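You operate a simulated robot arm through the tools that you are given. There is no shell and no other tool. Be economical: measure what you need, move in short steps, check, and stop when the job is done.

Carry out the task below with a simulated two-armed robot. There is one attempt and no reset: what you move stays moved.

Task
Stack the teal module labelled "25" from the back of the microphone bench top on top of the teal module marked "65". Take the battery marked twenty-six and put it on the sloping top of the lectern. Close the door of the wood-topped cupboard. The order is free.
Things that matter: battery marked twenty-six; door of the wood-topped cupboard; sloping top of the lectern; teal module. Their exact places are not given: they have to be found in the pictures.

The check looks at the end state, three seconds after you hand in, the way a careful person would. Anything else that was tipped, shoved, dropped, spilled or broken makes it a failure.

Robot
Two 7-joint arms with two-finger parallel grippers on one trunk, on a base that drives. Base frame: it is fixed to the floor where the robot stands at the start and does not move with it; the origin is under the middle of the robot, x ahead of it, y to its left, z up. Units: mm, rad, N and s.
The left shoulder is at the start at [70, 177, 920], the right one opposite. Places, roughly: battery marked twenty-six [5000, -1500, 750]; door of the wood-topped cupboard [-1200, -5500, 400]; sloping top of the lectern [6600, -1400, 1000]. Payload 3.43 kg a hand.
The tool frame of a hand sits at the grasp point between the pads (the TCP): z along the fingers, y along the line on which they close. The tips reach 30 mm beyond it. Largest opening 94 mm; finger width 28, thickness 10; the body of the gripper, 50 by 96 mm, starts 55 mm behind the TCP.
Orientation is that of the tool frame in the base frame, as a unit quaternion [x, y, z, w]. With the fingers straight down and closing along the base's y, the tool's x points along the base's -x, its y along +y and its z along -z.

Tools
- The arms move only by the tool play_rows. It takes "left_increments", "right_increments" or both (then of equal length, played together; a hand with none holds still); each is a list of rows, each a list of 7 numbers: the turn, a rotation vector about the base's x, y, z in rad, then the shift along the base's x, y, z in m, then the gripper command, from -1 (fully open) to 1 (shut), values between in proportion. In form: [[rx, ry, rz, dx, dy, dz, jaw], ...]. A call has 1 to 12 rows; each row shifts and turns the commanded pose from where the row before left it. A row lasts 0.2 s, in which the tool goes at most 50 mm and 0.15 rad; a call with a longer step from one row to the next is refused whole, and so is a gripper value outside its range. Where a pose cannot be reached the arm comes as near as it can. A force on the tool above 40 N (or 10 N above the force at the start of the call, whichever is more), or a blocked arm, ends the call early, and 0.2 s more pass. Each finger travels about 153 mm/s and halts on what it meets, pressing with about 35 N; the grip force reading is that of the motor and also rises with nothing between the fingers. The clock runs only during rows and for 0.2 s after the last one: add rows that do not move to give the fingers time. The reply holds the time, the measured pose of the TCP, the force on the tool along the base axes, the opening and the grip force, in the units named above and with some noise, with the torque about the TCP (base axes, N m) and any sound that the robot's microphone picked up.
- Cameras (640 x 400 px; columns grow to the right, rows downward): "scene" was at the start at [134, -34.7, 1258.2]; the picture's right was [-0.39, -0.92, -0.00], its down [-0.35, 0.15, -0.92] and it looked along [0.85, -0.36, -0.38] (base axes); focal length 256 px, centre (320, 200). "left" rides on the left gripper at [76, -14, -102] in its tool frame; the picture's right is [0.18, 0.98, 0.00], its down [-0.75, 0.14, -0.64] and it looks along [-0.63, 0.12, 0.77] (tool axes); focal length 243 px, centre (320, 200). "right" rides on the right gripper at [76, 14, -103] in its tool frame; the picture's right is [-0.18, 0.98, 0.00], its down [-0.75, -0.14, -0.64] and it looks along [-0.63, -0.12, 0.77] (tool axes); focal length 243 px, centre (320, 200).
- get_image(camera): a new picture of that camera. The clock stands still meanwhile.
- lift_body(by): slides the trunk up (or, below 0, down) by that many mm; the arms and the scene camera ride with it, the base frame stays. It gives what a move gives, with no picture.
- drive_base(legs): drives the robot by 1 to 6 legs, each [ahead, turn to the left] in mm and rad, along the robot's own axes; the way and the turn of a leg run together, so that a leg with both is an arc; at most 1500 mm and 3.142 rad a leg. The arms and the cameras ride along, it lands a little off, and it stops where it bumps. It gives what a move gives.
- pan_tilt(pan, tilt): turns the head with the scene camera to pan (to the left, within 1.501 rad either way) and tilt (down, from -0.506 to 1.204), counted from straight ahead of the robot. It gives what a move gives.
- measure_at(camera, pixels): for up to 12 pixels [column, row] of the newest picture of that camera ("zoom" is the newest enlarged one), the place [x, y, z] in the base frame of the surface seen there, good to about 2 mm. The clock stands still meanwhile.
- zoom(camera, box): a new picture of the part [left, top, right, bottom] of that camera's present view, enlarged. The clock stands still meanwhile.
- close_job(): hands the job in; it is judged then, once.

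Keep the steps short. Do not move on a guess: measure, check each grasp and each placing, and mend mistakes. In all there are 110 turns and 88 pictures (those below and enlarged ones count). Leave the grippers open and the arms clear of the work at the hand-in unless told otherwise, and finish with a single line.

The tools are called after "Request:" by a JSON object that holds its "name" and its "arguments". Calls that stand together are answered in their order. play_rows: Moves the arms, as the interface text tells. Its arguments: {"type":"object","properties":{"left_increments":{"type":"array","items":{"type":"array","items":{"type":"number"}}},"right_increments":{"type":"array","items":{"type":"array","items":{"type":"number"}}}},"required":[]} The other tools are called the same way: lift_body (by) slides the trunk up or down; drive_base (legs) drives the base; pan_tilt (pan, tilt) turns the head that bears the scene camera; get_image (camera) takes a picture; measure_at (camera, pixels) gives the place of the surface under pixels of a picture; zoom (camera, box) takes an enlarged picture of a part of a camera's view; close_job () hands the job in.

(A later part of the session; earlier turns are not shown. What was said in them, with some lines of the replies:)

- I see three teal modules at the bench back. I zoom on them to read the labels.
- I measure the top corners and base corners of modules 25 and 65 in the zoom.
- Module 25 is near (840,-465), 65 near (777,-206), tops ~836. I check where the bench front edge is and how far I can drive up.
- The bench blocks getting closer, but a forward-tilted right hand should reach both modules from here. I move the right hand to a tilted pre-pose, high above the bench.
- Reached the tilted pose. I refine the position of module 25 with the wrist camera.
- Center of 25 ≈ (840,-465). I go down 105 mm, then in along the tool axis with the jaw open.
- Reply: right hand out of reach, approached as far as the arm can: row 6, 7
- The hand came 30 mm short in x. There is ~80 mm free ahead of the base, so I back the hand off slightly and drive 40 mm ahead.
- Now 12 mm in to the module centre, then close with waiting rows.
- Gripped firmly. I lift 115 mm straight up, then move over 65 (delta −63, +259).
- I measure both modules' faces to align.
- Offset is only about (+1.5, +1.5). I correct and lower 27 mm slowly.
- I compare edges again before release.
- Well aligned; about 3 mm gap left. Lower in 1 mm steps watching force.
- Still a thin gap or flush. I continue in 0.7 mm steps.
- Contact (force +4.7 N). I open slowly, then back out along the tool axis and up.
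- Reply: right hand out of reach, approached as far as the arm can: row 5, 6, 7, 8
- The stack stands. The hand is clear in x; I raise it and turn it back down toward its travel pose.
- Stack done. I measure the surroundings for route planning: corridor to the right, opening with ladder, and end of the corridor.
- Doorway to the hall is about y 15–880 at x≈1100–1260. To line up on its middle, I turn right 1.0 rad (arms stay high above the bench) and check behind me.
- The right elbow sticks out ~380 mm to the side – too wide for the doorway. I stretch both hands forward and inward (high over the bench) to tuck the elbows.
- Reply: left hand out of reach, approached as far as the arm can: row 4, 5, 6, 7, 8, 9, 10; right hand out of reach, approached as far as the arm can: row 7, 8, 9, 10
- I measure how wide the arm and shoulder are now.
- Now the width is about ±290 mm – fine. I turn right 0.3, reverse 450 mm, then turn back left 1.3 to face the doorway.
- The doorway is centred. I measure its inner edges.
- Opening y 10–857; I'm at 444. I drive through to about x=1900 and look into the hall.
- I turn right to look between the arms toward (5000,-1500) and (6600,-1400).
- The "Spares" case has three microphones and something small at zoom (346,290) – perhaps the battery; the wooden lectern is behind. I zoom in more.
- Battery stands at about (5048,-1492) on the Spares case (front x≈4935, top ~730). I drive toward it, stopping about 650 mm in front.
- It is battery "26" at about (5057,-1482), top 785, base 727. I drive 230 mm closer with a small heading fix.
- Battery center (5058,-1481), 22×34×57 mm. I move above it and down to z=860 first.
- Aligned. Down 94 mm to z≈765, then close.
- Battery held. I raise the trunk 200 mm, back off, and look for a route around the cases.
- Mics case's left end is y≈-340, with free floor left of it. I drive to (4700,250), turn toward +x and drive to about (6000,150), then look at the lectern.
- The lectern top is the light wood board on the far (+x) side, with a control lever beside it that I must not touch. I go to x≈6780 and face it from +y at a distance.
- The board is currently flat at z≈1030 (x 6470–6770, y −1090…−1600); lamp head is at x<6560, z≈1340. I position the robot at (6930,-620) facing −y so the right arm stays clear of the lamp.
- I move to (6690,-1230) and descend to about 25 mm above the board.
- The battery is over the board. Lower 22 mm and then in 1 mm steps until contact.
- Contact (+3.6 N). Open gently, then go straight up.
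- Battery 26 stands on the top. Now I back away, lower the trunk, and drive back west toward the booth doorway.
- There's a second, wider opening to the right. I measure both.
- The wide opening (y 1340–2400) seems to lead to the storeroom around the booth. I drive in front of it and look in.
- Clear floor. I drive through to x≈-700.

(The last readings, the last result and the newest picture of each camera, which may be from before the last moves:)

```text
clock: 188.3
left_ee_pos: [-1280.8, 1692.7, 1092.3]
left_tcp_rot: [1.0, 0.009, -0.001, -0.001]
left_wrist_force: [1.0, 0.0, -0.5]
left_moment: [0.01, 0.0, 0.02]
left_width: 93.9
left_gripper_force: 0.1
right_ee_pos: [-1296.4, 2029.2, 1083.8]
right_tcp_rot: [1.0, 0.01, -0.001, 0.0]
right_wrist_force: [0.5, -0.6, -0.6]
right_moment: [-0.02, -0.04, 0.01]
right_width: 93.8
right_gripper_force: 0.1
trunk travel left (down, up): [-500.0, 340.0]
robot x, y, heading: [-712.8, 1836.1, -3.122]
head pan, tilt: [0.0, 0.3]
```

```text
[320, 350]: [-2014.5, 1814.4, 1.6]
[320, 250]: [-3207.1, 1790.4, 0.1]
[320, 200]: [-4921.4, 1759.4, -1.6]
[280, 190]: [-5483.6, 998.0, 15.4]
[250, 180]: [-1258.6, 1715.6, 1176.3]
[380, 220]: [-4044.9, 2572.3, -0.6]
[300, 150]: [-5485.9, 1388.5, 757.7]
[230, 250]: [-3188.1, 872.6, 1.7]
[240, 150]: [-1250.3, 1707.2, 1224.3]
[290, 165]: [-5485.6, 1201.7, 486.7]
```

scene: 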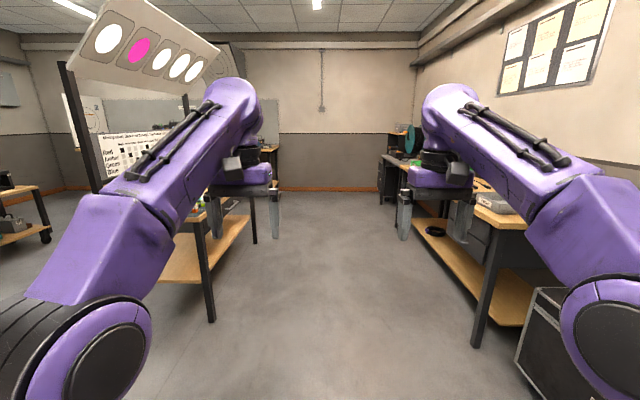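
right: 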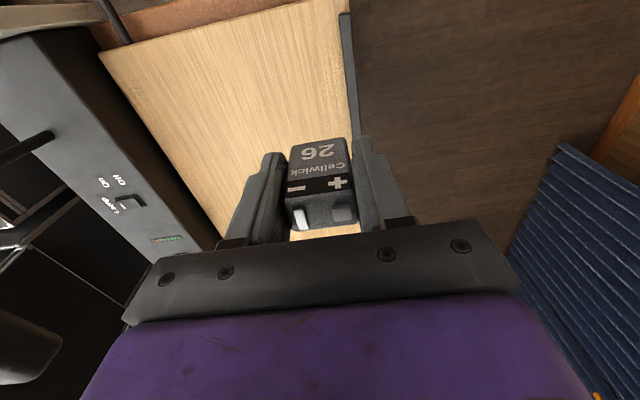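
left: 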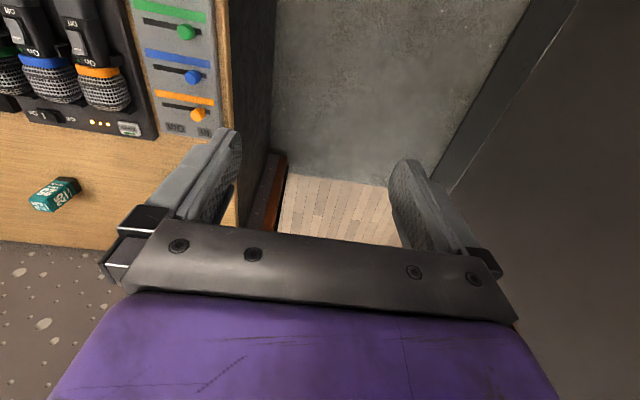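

There's a doorway beside the ladder in the far wall leading to another room (cupboard at y≈-5500). I measure the way.

Request:
{"name": "pan_tilt", "arguments": {"pan": 0.8, "tilt": 0.3}}

Request:
{"name": "get_image", "arguments": {"camera": "scene"}}

Request:
{"name": "measure_at", "arguments": {"camera": "scene", "pixels": [[150, 200], [185, 130], [203, 188], [230, 210], [245, 215], [310, 195], [347, 235], [463, 252], [165, 160], [250, 250], [140, 250], [180, 330]]}}

Request:
{"name": "zoom", "arguments": {"camera": "scene", "box": [100, 50, 260, 220]}}

```text
clock: 189.5
left_ee_pos: [-1281.2, 1691.7, 1092.2]
left_tcp_rot: [1.0, 0.009, -0.001, -0.001]
left_wrist_force: [0.6, 0.8, 0.9]
left_moment: [0.02, 0.02, 0.0]
left_width: 94.2
left_gripper_force: 0.1
right_ee_pos: [-1295.8, 2028.4, 1083.6]
right_tcp_rot: [1.0, 0.011, 0.0, -0.001]
right_wrist_force: [0.0, 1.0, 0.7]
right_moment: [0.02, 0.05, 0.01]
right_width: 94.1
right_gripper_force: 0.2
trunk travel left (down, up): [-500.0, 340.0]
robot x, y, heading: [-720.2, 1835.5, -3.122]
head pan, tilt: [0.799, 0.3]
```

```text
35 pictures are left
```

scene: 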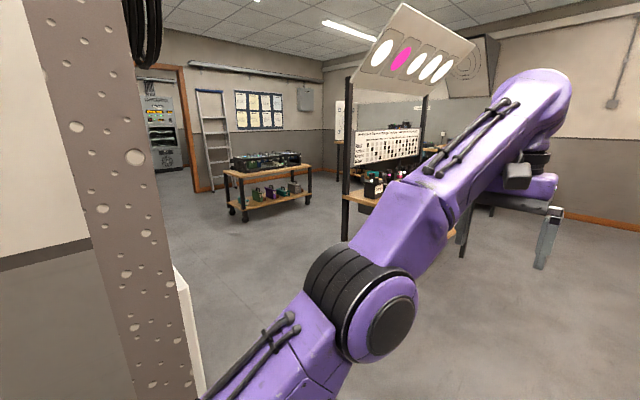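

```text
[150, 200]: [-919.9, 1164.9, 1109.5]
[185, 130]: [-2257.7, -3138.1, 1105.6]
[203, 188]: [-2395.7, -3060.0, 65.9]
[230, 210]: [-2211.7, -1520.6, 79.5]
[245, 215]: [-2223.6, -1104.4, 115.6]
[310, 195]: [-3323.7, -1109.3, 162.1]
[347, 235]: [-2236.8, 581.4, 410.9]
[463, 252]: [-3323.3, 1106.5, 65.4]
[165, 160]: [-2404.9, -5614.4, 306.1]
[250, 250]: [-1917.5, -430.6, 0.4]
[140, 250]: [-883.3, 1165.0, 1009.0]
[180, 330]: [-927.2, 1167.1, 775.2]
```

```text
2.35 times, centred on (180, 135) of scene
```

zoom: 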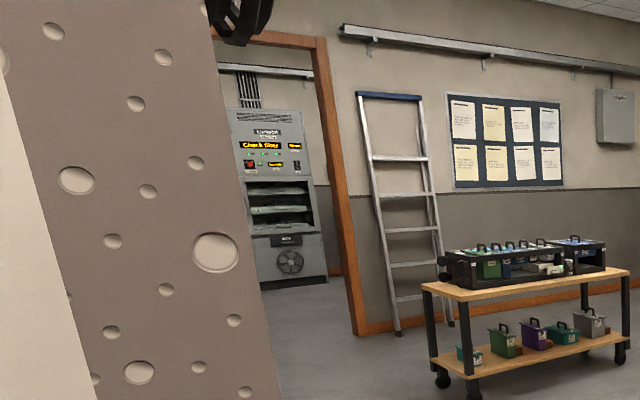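

The lane between x≈-930 and -2220 is free toward the south. I drive to x≈-1575, turn left and go south to y≈-1500.

Request:
{"name": "drive_base", "arguments": {"legs": [[850, -0.015], [0, 1.567], [1400, 0], [1400, 0], [500, 0]]}}

Request:
{"name": "pan_tilt", "arguments": {"pan": 0.0, "tilt": 0.3}}

Request:
{"name": "get_image", "arguments": {"camera": "scene"}}

Request:
{"name": "measure_at", "arguments": {"camera": "scene", "pixels": [[320, 350], [320, 250], [320, 200], [290, 190], [350, 190], [260, 220], [390, 220], [300, 150], [350, 150], [240, 250], [400, 260]]}}

```text
clock: 213.5
left_ee_pos: [-1450.9, -2060.0, 1092.5]
left_tcp_rot: [0.712, 0.702, -0.001, 0.0]
left_wrist_force: [-0.3, -0.5, 0.2]
left_moment: [0.04, 0.04, -0.01]
left_width: 94.0
left_gripper_force: 0.0
right_ee_pos: [-1787.6, -2062.8, 1084.6]
right_tcp_rot: [0.712, 0.702, -0.001, 0.001]
right_wrist_force: [1.1, -0.3, -0.9]
right_moment: [0.01, 0.0, 0.0]
right_width: 94.2
right_gripper_force: 0.0
trunk travel left (down, up): [-500.0, 340.0]
robot x, y, heading: [-1576.2, -1487.3, -1.586]
head pan, tilt: [0.799, 0.3]
```

```text
clock: 214.6
left_ee_pos: [-1450.8, -2059.0, 1092.4]
left_tcp_rot: [0.712, 0.702, -0.002, 0.0]
left_wrist_force: [-0.6, 0.1, -0.2]
left_moment: [0.03, 0.03, 0.03]
left_width: 94.2
left_gripper_force: 0.0
right_ee_pos: [-1788.5, -2063.2, 1082.2]
right_tcp_rot: [0.711, 0.703, -0.001, 0.001]
right_wrist_force: [0.3, -0.3, 0.4]
right_moment: [-0.01, 0.01, -0.01]
right_width: 94.2
right_gripper_force: 0.0
trunk travel left (down, up): [-500.0, 340.0]
robot x, y, heading: [-1575.0, -1489.3, -1.584]
head pan, tilt: [0.0, 0.3]
```

```text
33 pictures are left
```

scene: 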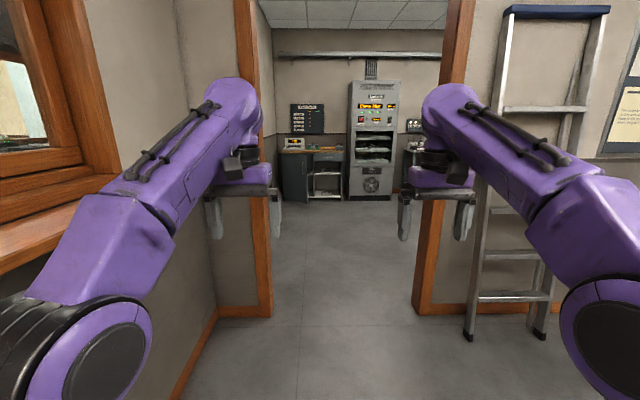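

```text
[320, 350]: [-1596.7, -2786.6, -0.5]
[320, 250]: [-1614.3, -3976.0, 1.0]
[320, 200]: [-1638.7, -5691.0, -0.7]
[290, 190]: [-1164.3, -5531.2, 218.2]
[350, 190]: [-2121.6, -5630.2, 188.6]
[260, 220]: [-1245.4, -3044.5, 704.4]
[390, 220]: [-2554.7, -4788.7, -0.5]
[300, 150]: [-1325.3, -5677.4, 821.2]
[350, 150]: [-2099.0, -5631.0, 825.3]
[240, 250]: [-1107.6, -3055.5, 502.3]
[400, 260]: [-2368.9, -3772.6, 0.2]
```

The cupboard stands behind the doorway (x −1250…−2240). I aim for the middle and drive to y≈-4150.

Request:
{"name": "drive_base", "arguments": {"legs": [[0, -0.066], [1400, 0], [1260, 0], [0, 0.08]]}}

Request:
{"name": "pan_tilt", "arguments": {"pan": 0.25, "tilt": 0.4}}

Request:
{"name": "get_image", "arguments": {"camera": "scene"}}

Request:
{"name": "zoom", "arguments": {"camera": "scene", "box": [220, 80, 460, 280]}}

```text
clock: 228.5
left_ee_pos: [-1722.4, -4713.8, 1093.0]
left_tcp_rot: [0.721, 0.693, -0.003, -0.001]
left_wrist_force: [0.2, 0.1, 0.1]
left_moment: [-0.03, 0.02, 0.01]
left_width: 93.9
left_gripper_force: 0.0
right_ee_pos: [-2058.3, -4709.2, 1084.2]
right_tcp_rot: [0.721, 0.693, -0.002, 0.0]
right_wrist_force: [-0.3, 0.2, 0.3]
right_moment: [-0.01, 0.06, -0.02]
right_width: 94.1
right_gripper_force: 0.1
trunk travel left (down, up): [-500.0, 340.0]
robot x, y, heading: [-1832.2, -4142.6, -1.613]
head pan, tilt: [0.0, 0.3]
```

```text
clock: 229.3
left_ee_pos: [-1721.9, -4713.7, 1091.3]
left_tcp_rot: [0.722, 0.692, -0.001, 0.0]
left_wrist_force: [0.5, 0.2, -0.8]
left_moment: [-0.01, -0.03, 0.01]
left_width: 94.1
left_gripper_force: 0.1
right_ee_pos: [-2060.0, -4708.9, 1084.1]
right_tcp_rot: [0.72, 0.694, -0.001, 0.0]
right_wrist_force: [0.5, -0.6, 0.1]
right_moment: [0.02, -0.03, -0.02]
right_width: 94.1
right_gripper_force: 0.1
trunk travel left (down, up): [-500.0, 340.0]
robot x, y, heading: [-1832.1, -4142.4, -1.609]
head pan, tilt: [0.25, 0.4]
```

```text
32 pictures are left
```

scene: 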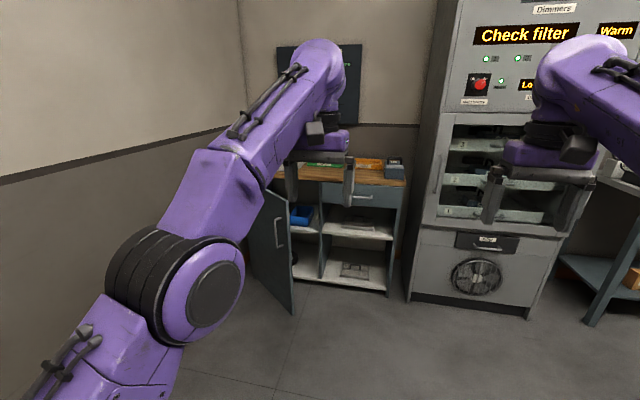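

```text
2.00 times, centred on (340, 180) of scene
```

zoom: 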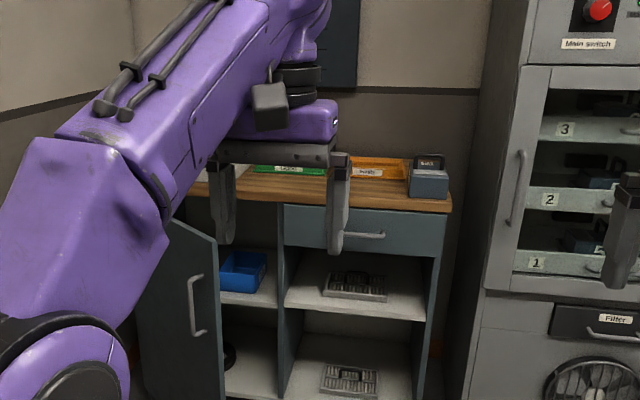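

Request:
{"name": "measure_at", "arguments": {"camera": "zoom", "pixels": [[175, 235], [212, 250], [212, 380], [160, 380], [190, 280], [200, 330], [195, 310], [148, 395], [225, 300], [280, 250], [440, 300], [290, 320]]}}

Request:
{"name": "measure_at", "arguments": {"camera": "scene", "pixels": [[290, 308], [250, 275], [390, 292], [300, 275], [330, 186], [402, 186], [320, 235], [292, 215], [296, 225], [270, 250], [383, 235], [345, 280]]}}

```text
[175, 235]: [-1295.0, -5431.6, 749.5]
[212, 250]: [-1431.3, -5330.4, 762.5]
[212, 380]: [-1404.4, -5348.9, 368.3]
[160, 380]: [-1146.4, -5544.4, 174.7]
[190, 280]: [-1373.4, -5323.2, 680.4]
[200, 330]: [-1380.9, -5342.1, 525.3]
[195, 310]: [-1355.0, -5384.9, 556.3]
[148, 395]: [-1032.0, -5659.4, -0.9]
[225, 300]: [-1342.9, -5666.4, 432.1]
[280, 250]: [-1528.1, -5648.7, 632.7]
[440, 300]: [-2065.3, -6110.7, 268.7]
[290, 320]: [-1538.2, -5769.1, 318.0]
```

```text
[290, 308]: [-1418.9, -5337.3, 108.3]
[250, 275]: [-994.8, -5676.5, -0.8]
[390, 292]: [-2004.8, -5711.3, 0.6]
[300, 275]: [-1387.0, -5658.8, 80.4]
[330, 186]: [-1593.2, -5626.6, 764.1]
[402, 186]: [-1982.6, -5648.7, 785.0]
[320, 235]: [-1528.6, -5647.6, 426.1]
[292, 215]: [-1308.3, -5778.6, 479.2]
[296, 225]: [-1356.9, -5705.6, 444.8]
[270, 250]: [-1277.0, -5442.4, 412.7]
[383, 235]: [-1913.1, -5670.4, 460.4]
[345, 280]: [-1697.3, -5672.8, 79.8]
```

The door is hinged at about (-1020,-5640), its free edge now at (-1432,-5330), ajar ~37°, outer face with handle toward us. I'll push it shut with the closed left fingers between hinge and handle (x≈-1320, z≈550). First I position the robot at (-1500,-4600).

Request:
{"name": "drive_base", "arguments": {"legs": [[-400, 0], [0, 0.39], [914, 0], [0, -0.353]]}}

Request:
{"name": "pan_tilt", "arguments": {"pan": 0.0, "tilt": 0.55}}

Request:
{"name": "get_image", "arguments": {"camera": "scene"}}

Request:
{"name": "measure_at", "arguments": {"camera": "scene", "pixels": [[200, 250], [240, 250], [270, 250], [290, 250], [280, 300], [230, 300], [320, 250], [280, 200], [400, 200], [180, 240]]}}

```text
clock: 238.4
left_ee_pos: [-1389.6, -5172.2, 1092.5]
left_tcp_rot: [0.714, 0.7, -0.001, -0.001]
left_wrist_force: [0.6, 0.6, 0.0]
left_moment: [0.01, -0.04, -0.01]
left_width: 94.0
left_gripper_force: 0.0
right_ee_pos: [-1727.5, -5173.3, 1084.2]
right_tcp_rot: [0.713, 0.701, 0.0, 0.0]
right_wrist_force: [0.1, -1.2, -0.3]
right_moment: [0.0, -0.04, -0.02]
right_width: 93.9
right_gripper_force: 0.0
trunk travel left (down, up): [-500.0, 340.0]
robot x, y, heading: [-1512.9, -4599.4, -1.589]
head pan, tilt: [0.25, 0.4]
```

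```text
clock: 239.1
left_ee_pos: [-1389.8, -5171.1, 1093.1]
left_tcp_rot: [0.714, 0.7, -0.003, -0.001]
left_wrist_force: [0.2, -1.0, -0.3]
left_moment: [0.0, -0.02, 0.0]
left_width: 94.0
left_gripper_force: 0.0
right_ee_pos: [-1727.9, -5172.5, 1084.1]
right_tcp_rot: [0.714, 0.7, -0.001, 0.001]
right_wrist_force: [-0.8, -0.6, 0.4]
right_moment: [-0.05, 0.02, 0.02]
right_width: 93.9
right_gripper_force: 0.1
trunk travel left (down, up): [-500.0, 340.0]
robot x, y, heading: [-1510.1, -4599.9, -1.593]
head pan, tilt: [0.0, 0.55]
```

```text
30 pictures are left
```

scene: 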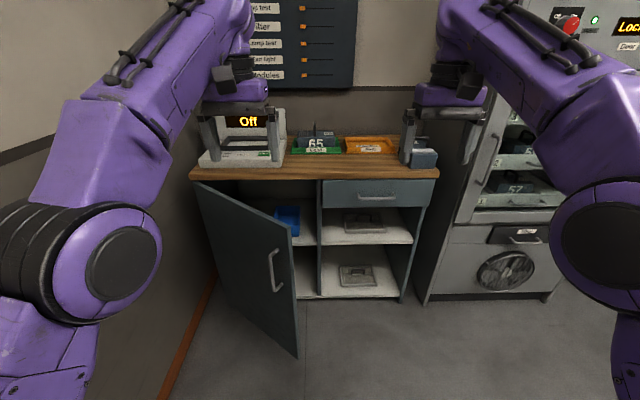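

```text
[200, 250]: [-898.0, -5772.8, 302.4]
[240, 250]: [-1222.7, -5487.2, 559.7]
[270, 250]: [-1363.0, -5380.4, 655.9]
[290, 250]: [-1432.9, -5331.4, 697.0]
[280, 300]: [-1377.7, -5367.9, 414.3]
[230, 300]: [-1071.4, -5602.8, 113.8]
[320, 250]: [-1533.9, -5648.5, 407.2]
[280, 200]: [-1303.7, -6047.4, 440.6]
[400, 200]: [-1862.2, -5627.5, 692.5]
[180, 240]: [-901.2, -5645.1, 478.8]
```

Geometry confirmed. I lower the trunk 280 mm, then pitch the left hand forward and bring its closed fingers ~55 mm in front of the door at x≈-1320.

Request:
{"name": "lift_body", "arguments": {"by": -280}}

Request:
{"name": "play_rows", "arguments": {"left_increments": [[-0.1, 0, 0, 0.0175, -0.01, -0.02, 1], [-0.1, 0, 0, 0.0175, -0.01, -0.02, 1], [-0.1, 0, 0, 0.0175, -0.01, -0.02, 1], [-0.1, 0, 0, 0.0175, -0.01, -0.02, 1], [-0.1, 0, 0, 0, -0.014, -0.021, 1], [-0.1, 0, 0, 0, -0.014, -0.021, 1], [-0.1, 0, 0, 0, -0.014, -0.021, 1], [-0.1, 0, 0, 0, -0.014, -0.021, 1], [-0.1, 0, 0, 0, -0.014, -0.021, 1], [-0.1, 0, 0, 0, -0.014, -0.021, 1], [-0.1, 0, 0, 0, -0.014, -0.021, 1], [-0.1, 0, 0, 0, -0.014, -0.021, 1]]}}

Request:
{"name": "get_image", "arguments": {"camera": "scene"}}

```text
clock: 242.0
left_ee_pos: [-1390.1, -5172.0, 812.5]
left_tcp_rot: [0.715, 0.699, -0.003, -0.002]
left_wrist_force: [-0.2, -0.3, -0.1]
left_moment: [-0.01, 0.03, -0.04]
left_width: 94.0
left_gripper_force: 0.1
right_ee_pos: [-1728.0, -5173.1, 804.1]
right_tcp_rot: [0.713, 0.701, -0.001, 0.001]
right_wrist_force: [0.6, 0.1, -0.9]
right_moment: [-0.02, 0.01, -0.01]
right_width: 94.1
right_gripper_force: 0.0
trunk travel left (down, up): [-220.0, 620.0]
robot x, y, heading: [-1506.5, -4600.2, -1.591]
head pan, tilt: [0.0, 0.55]
```

```text
clock: 244.6
left_ee_pos: [-1318.9, -5323.8, 563.8]
left_tcp_rot: [0.59, 0.575, -0.398, 0.403]
left_wrist_force: [0.2, 0.2, 0.3]
left_moment: [-0.04, 0.06, 0.02]
left_width: 0.0
left_gripper_force: 32.6
right_ee_pos: [-1726.9, -5172.6, 803.9]
right_tcp_rot: [0.713, 0.701, 0.0, 0.0]
right_wrist_force: [0.2, 0.7, -0.5]
right_moment: [-0.01, -0.02, 0.02]
right_width: 93.7
right_gripper_force: 0.0
trunk travel left (down, up): [-220.0, 620.0]
robot x, y, heading: [-1513.9, -4598.9, -1.587]
head pan, tilt: [0.0, 0.55]
```

```text
29 pictures are left
```

scene: 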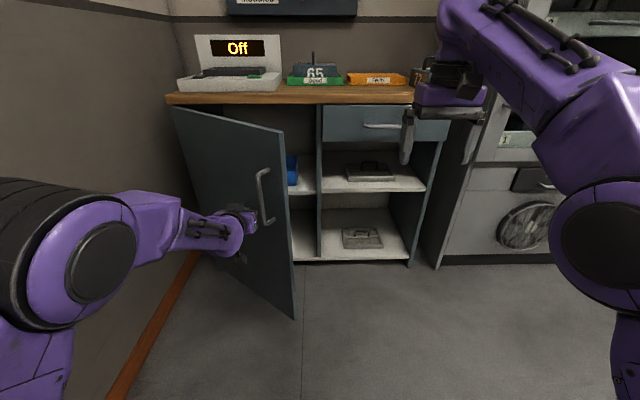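

I push toward −y by 160 mm.

Request:
{"name": "play_rows", "arguments": {"left_increments": [[0, 0, 0, 0, -0.02, 0, 1], [0, 0, 0, 0, -0.02, 0, 1], [0, 0, 0, 0, -0.015, 0, 1], [0, 0, 0, 0, -0.015, 0, 1], [0, 0, 0, 0, -0.015, 0, 1], [0, 0, 0, 0, -0.015, 0, 1], [0, 0, 0, 0, -0.015, 0, 1], [0, 0, 0, 0, -0.015, 0, 1], [0, 0, 0, 0, -0.015, 0, 1], [0, 0, 0, 0, -0.015, 0, 1]]}}

Request:
{"name": "get_image", "arguments": {"camera": "scene"}}

```text
clock: 246.8
left_ee_pos: [-1320.3, -5474.7, 565.4]
left_tcp_rot: [0.59, 0.576, -0.396, 0.403]
left_wrist_force: [-0.2, -0.5, -0.3]
left_moment: [0.01, 0.02, -0.03]
left_width: 0.2
left_gripper_force: 32.2
left hand out of reach, approached as far as the arm can: row 10
right_ee_pos: [-1728.0, -5171.4, 804.9]
right_tcp_rot: [0.713, 0.701, -0.001, 0.001]
right_wrist_force: [-0.2, 0.4, -0.3]
right_moment: [0.03, -0.03, 0.01]
right_width: 94.1
right_gripper_force: 0.0
trunk travel left (down, up): [-220.0, 620.0]
robot x, y, heading: [-1512.2, -4602.1, -1.588]
head pan, tilt: [0.0, 0.55]
```

```text
28 pictures are left
```

scene: 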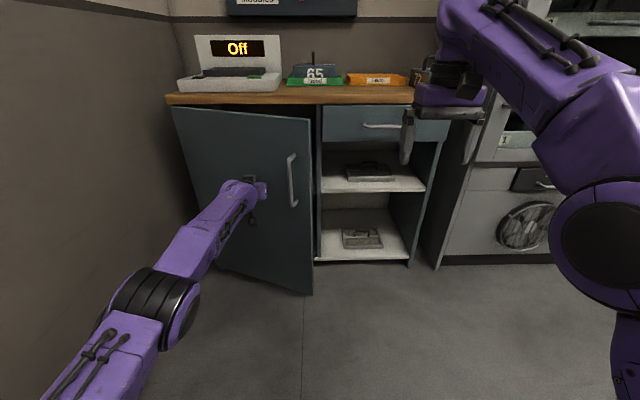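

The door is closing nicely. The arm is at its limit; I pull the hand back 70 mm, drive 160 mm ahead, and then push on with the arm.

Request:
{"name": "play_rows", "arguments": {"left_increments": [[0, 0, 0, 0, 0.035, 0, 1], [0, 0, 0, 0, 0.05, 0, 1], [0, 0, 0, 0, 0, 0, 1]]}}

Request:
{"name": "drive_base", "arguments": {"legs": [[160, 0]]}}

Request:
{"name": "get_image", "arguments": {"camera": "scene"}}

```text
clock: 247.6
left_ee_pos: [-1319.8, -5388.6, 560.8]
left_tcp_rot: [0.59, 0.576, -0.397, 0.403]
left_wrist_force: [-0.3, -0.8, -1.2]
left_moment: [0.0, -0.01, 0.06]
left_width: 0.3
left_gripper_force: 33.1
right_ee_pos: [-1727.9, -5172.7, 802.6]
right_tcp_rot: [0.714, 0.7, -0.001, 0.001]
right_wrist_force: [0.2, 0.2, 0.2]
right_moment: [0.01, 0.0, 0.01]
right_width: 94.0
right_gripper_force: 0.1
trunk travel left (down, up): [-220.0, 620.0]
robot x, y, heading: [-1513.6, -4597.7, -1.592]
head pan, tilt: [0.0, 0.55]
```

```text
clock: 249.0
left_ee_pos: [-1322.4, -5546.9, 560.6]
left_tcp_rot: [0.591, 0.576, -0.396, 0.402]
left_wrist_force: [0.2, 0.1, 0.7]
left_moment: [-0.02, 0.0, 0.0]
left_width: 0.0
left_gripper_force: 32.9
right_ee_pos: [-1730.0, -5329.6, 805.8]
right_tcp_rot: [0.713, 0.701, -0.001, 0.0]
right_wrist_force: [-0.7, -0.3, 0.0]
right_moment: [0.0, 0.04, 0.02]
right_width: 93.9
right_gripper_force: 0.0
trunk travel left (down, up): [-220.0, 620.0]
robot x, y, heading: [-1516.5, -4758.0, -1.591]
head pan, tilt: [0.0, 0.55]
```

```text
27 pictures are left
```

scene: 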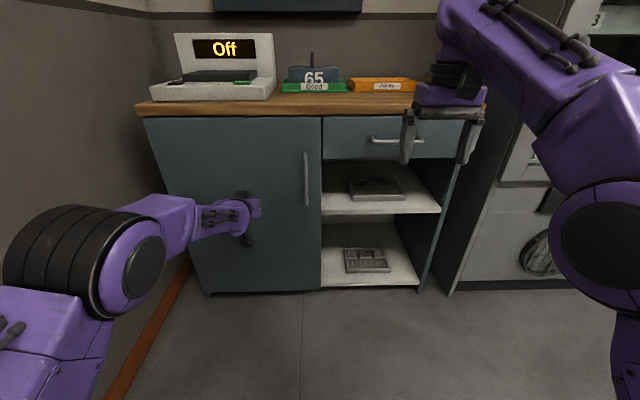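

Nearly shut. I push in slow steps until contact force shows it is closed.

Request:
{"name": "play_rows", "arguments": {"left_increments": [[0, 0, 0, 0, -0.012, 0, 1], [0, 0, 0, 0, -0.012, 0, 1], [0, 0, 0, 0, -0.01, 0, 1], [0, 0, 0, 0, -0.01, 0, 1], [0, 0, 0, 0, -0.008, 0, 1], [0, 0, 0, 0, -0.006, 0, 1], [0, 0, 0, 0, -0.006, 0, 1], [0, 0, 0, 0, -0.005, 0, 1], [0, 0, 0, 0, -0.004, 0, 1], [0, 0, 0, 0, 0, 0, 1]]}}

Request:
{"name": "get_image", "arguments": {"camera": "scene"}}

Request:
{"name": "measure_at", "arguments": {"camera": "scene", "pixels": [[180, 150], [250, 140], [310, 140], [315, 280], [220, 280], [318, 200], [350, 145], [330, 130], [324, 270]]}}

```text
clock: 250.2
left_ee_pos: [-1322.3, -5593.0, 560.8]
left_tcp_rot: [0.592, 0.577, -0.396, 0.401]
left_wrist_force: [-2.1, 27.9, 7.9]
left_moment: [-0.28, 0.14, -0.05]
left_width: 0.0
left_gripper_force: 32.8
right_ee_pos: [-1729.9, -5326.5, 805.7]
right_tcp_rot: [0.713, 0.701, -0.002, 0.002]
right_wrist_force: [0.1, 1.3, 0.4]
right_moment: [-0.02, 0.01, -0.04]
right_width: 94.2
right_gripper_force: 0.1
trunk travel left (down, up): [-220.0, 620.0]
robot x, y, heading: [-1515.4, -4753.1, -1.589]
head pan, tilt: [0.0, 0.55]
stopped in row 6 (left hand): the force on the tool passed its limit (the readings are from after the stop); the commanded pose is now the measured one
```

```text
26 pictures are left
```

scene: 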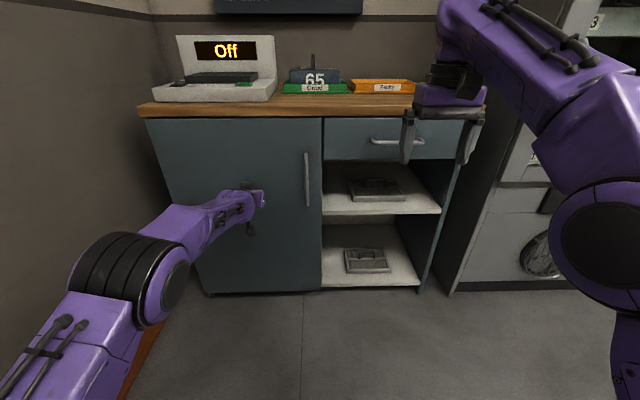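

```text
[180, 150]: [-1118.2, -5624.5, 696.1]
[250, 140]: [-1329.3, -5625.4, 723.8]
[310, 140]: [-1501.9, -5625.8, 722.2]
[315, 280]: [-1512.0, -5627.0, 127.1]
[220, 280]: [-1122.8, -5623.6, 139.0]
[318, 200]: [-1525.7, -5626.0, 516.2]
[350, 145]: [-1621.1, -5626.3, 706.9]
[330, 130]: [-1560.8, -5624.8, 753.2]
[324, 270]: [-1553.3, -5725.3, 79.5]
```

The door face (y≈-5625) is flush with the drawer front: closed. I pull the hand back, open it, and reverse away.

Request:
{"name": "play_rows", "arguments": {"left_increments": [[0, 0, 0, 0, 0.015, 0, 1], [0, 0, 0, 0, 0.03, 0, 1], [0, 0, 0, 0, 0.04, 0, 1], [0, 0, 0, 0, 0, 0, 1]]}}

Request:
{"name": "drive_base", "arguments": {"legs": [[-350, 0]]}}

Request:
{"name": "play_rows", "arguments": {"left_increments": [[0, 0, 0, 0, 0, 0.01, -1], [0.1, 0, 0, 0, 0.01, 0.02, -1], [0.1, 0, 0, 0, 0.01, 0.02, -1], [0.1, 0, 0, 0, 0.01, 0.02, -1], [0.1, 0, 0, 0, 0.01, 0.02, -1], [0.1, 0, 0, 0, 0.01, 0.02, -1], [0, 0, 0, 0, 0, 0, -1]]}}

Request:
{"name": "get_image", "arguments": {"camera": "scene"}}

Request:
{"name": "measure_at", "arguments": {"camera": "scene", "pixels": [[310, 190], [310, 240], [250, 140], [220, 230], [340, 130]]}}

```text
clock: 251.2
left_ee_pos: [-1321.5, -5510.7, 557.0]
left_tcp_rot: [0.592, 0.578, -0.395, 0.4]
left_wrist_force: [0.3, -0.3, 0.1]
left_moment: [-0.06, 0.0, -0.03]
left_width: 0.0
left_gripper_force: 32.6
right_ee_pos: [-1729.4, -5329.8, 805.5]
right_tcp_rot: [0.713, 0.701, -0.001, 0.001]
right_wrist_force: [-0.4, -0.5, -0.5]
right_moment: [0.0, -0.01, 0.0]
right_width: 94.1
right_gripper_force: 0.0
trunk travel left (down, up): [-220.0, 620.0]
robot x, y, heading: [-1516.0, -4755.5, -1.586]
head pan, tilt: [0.0, 0.55]
```

```text
clock: 253.5
left_ee_pos: [-1317.4, -5157.9, 557.3]
left_tcp_rot: [0.593, 0.577, -0.395, 0.4]
left_wrist_force: [-0.2, 0.0, -0.2]
left_moment: [0.01, -0.01, 0.02]
left_width: 0.0
left_gripper_force: 33.2
right_ee_pos: [-1725.2, -4974.6, 804.1]
right_tcp_rot: [0.714, 0.7, -0.001, 0.0]
right_wrist_force: [0.4, 0.9, -0.7]
right_moment: [-0.02, -0.02, 0.01]
right_width: 93.9
right_gripper_force: 0.0
trunk travel left (down, up): [-220.0, 620.0]
robot x, y, heading: [-1506.5, -4401.3, -1.592]
head pan, tilt: [0.0, 0.55]
```

```text
clock: 255.1
left_ee_pos: [-1315.8, -5107.0, 666.8]
left_tcp_rot: [0.673, 0.657, -0.24, 0.24]
left_wrist_force: [0.3, -0.1, 0.5]
left_moment: [-0.02, 0.01, -0.01]
left_width: 94.1
left_gripper_force: 0.0
right_ee_pos: [-1725.0, -4974.7, 804.5]
right_tcp_rot: [0.714, 0.7, 0.0, 0.001]
right_wrist_force: [0.2, 0.4, 0.6]
right_moment: [0.04, 0.0, 0.0]
right_width: 94.2
right_gripper_force: 0.0
trunk travel left (down, up): [-220.0, 620.0]
robot x, y, heading: [-1508.9, -4405.3, -1.593]
head pan, tilt: [0.0, 0.55]
```

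```text
25 pictures are left
```

scene: 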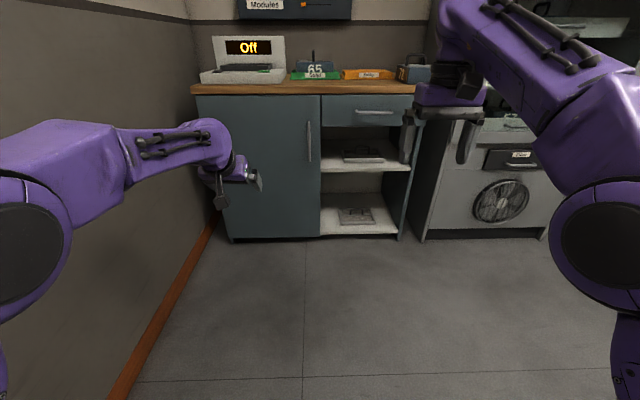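

```text
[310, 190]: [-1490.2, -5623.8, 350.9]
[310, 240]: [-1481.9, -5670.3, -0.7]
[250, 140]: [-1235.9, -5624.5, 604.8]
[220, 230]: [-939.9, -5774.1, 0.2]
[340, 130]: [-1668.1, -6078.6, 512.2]
```

The door stays shut. I check the other "65" object on the cupboard to be sure it isn't a teal module.

Request:
{"name": "zoom", "arguments": {"camera": "scene", "box": [190, 30, 430, 180]}}

```text
2.67 times, centred on (310, 105) of scene
```

zoom: 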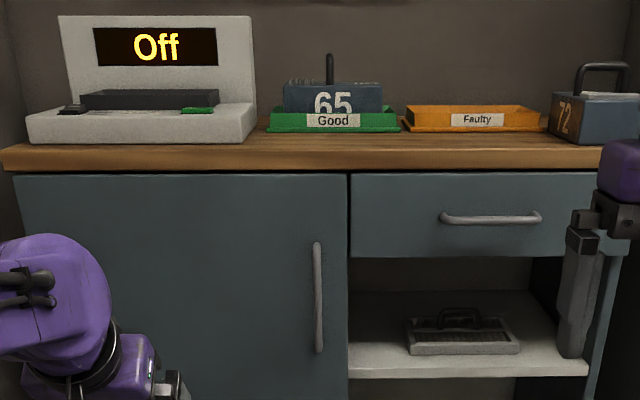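

That "65" is a slate-grey dimmer pack, not a teal module. The stack, the battery and the cupboard door are all done, with both grippers open and clear, so I hand in.

Request:
{"name": "close_job", "arguments": {}}

```text
The job is handed in.
```

All three parts are done and handed in: teal module 25 is stacked on teal module 65, battery 26 stands on the lectern top (the board is set to Flat, and I left it that way), and the wood-topped cupboard's door is closed.
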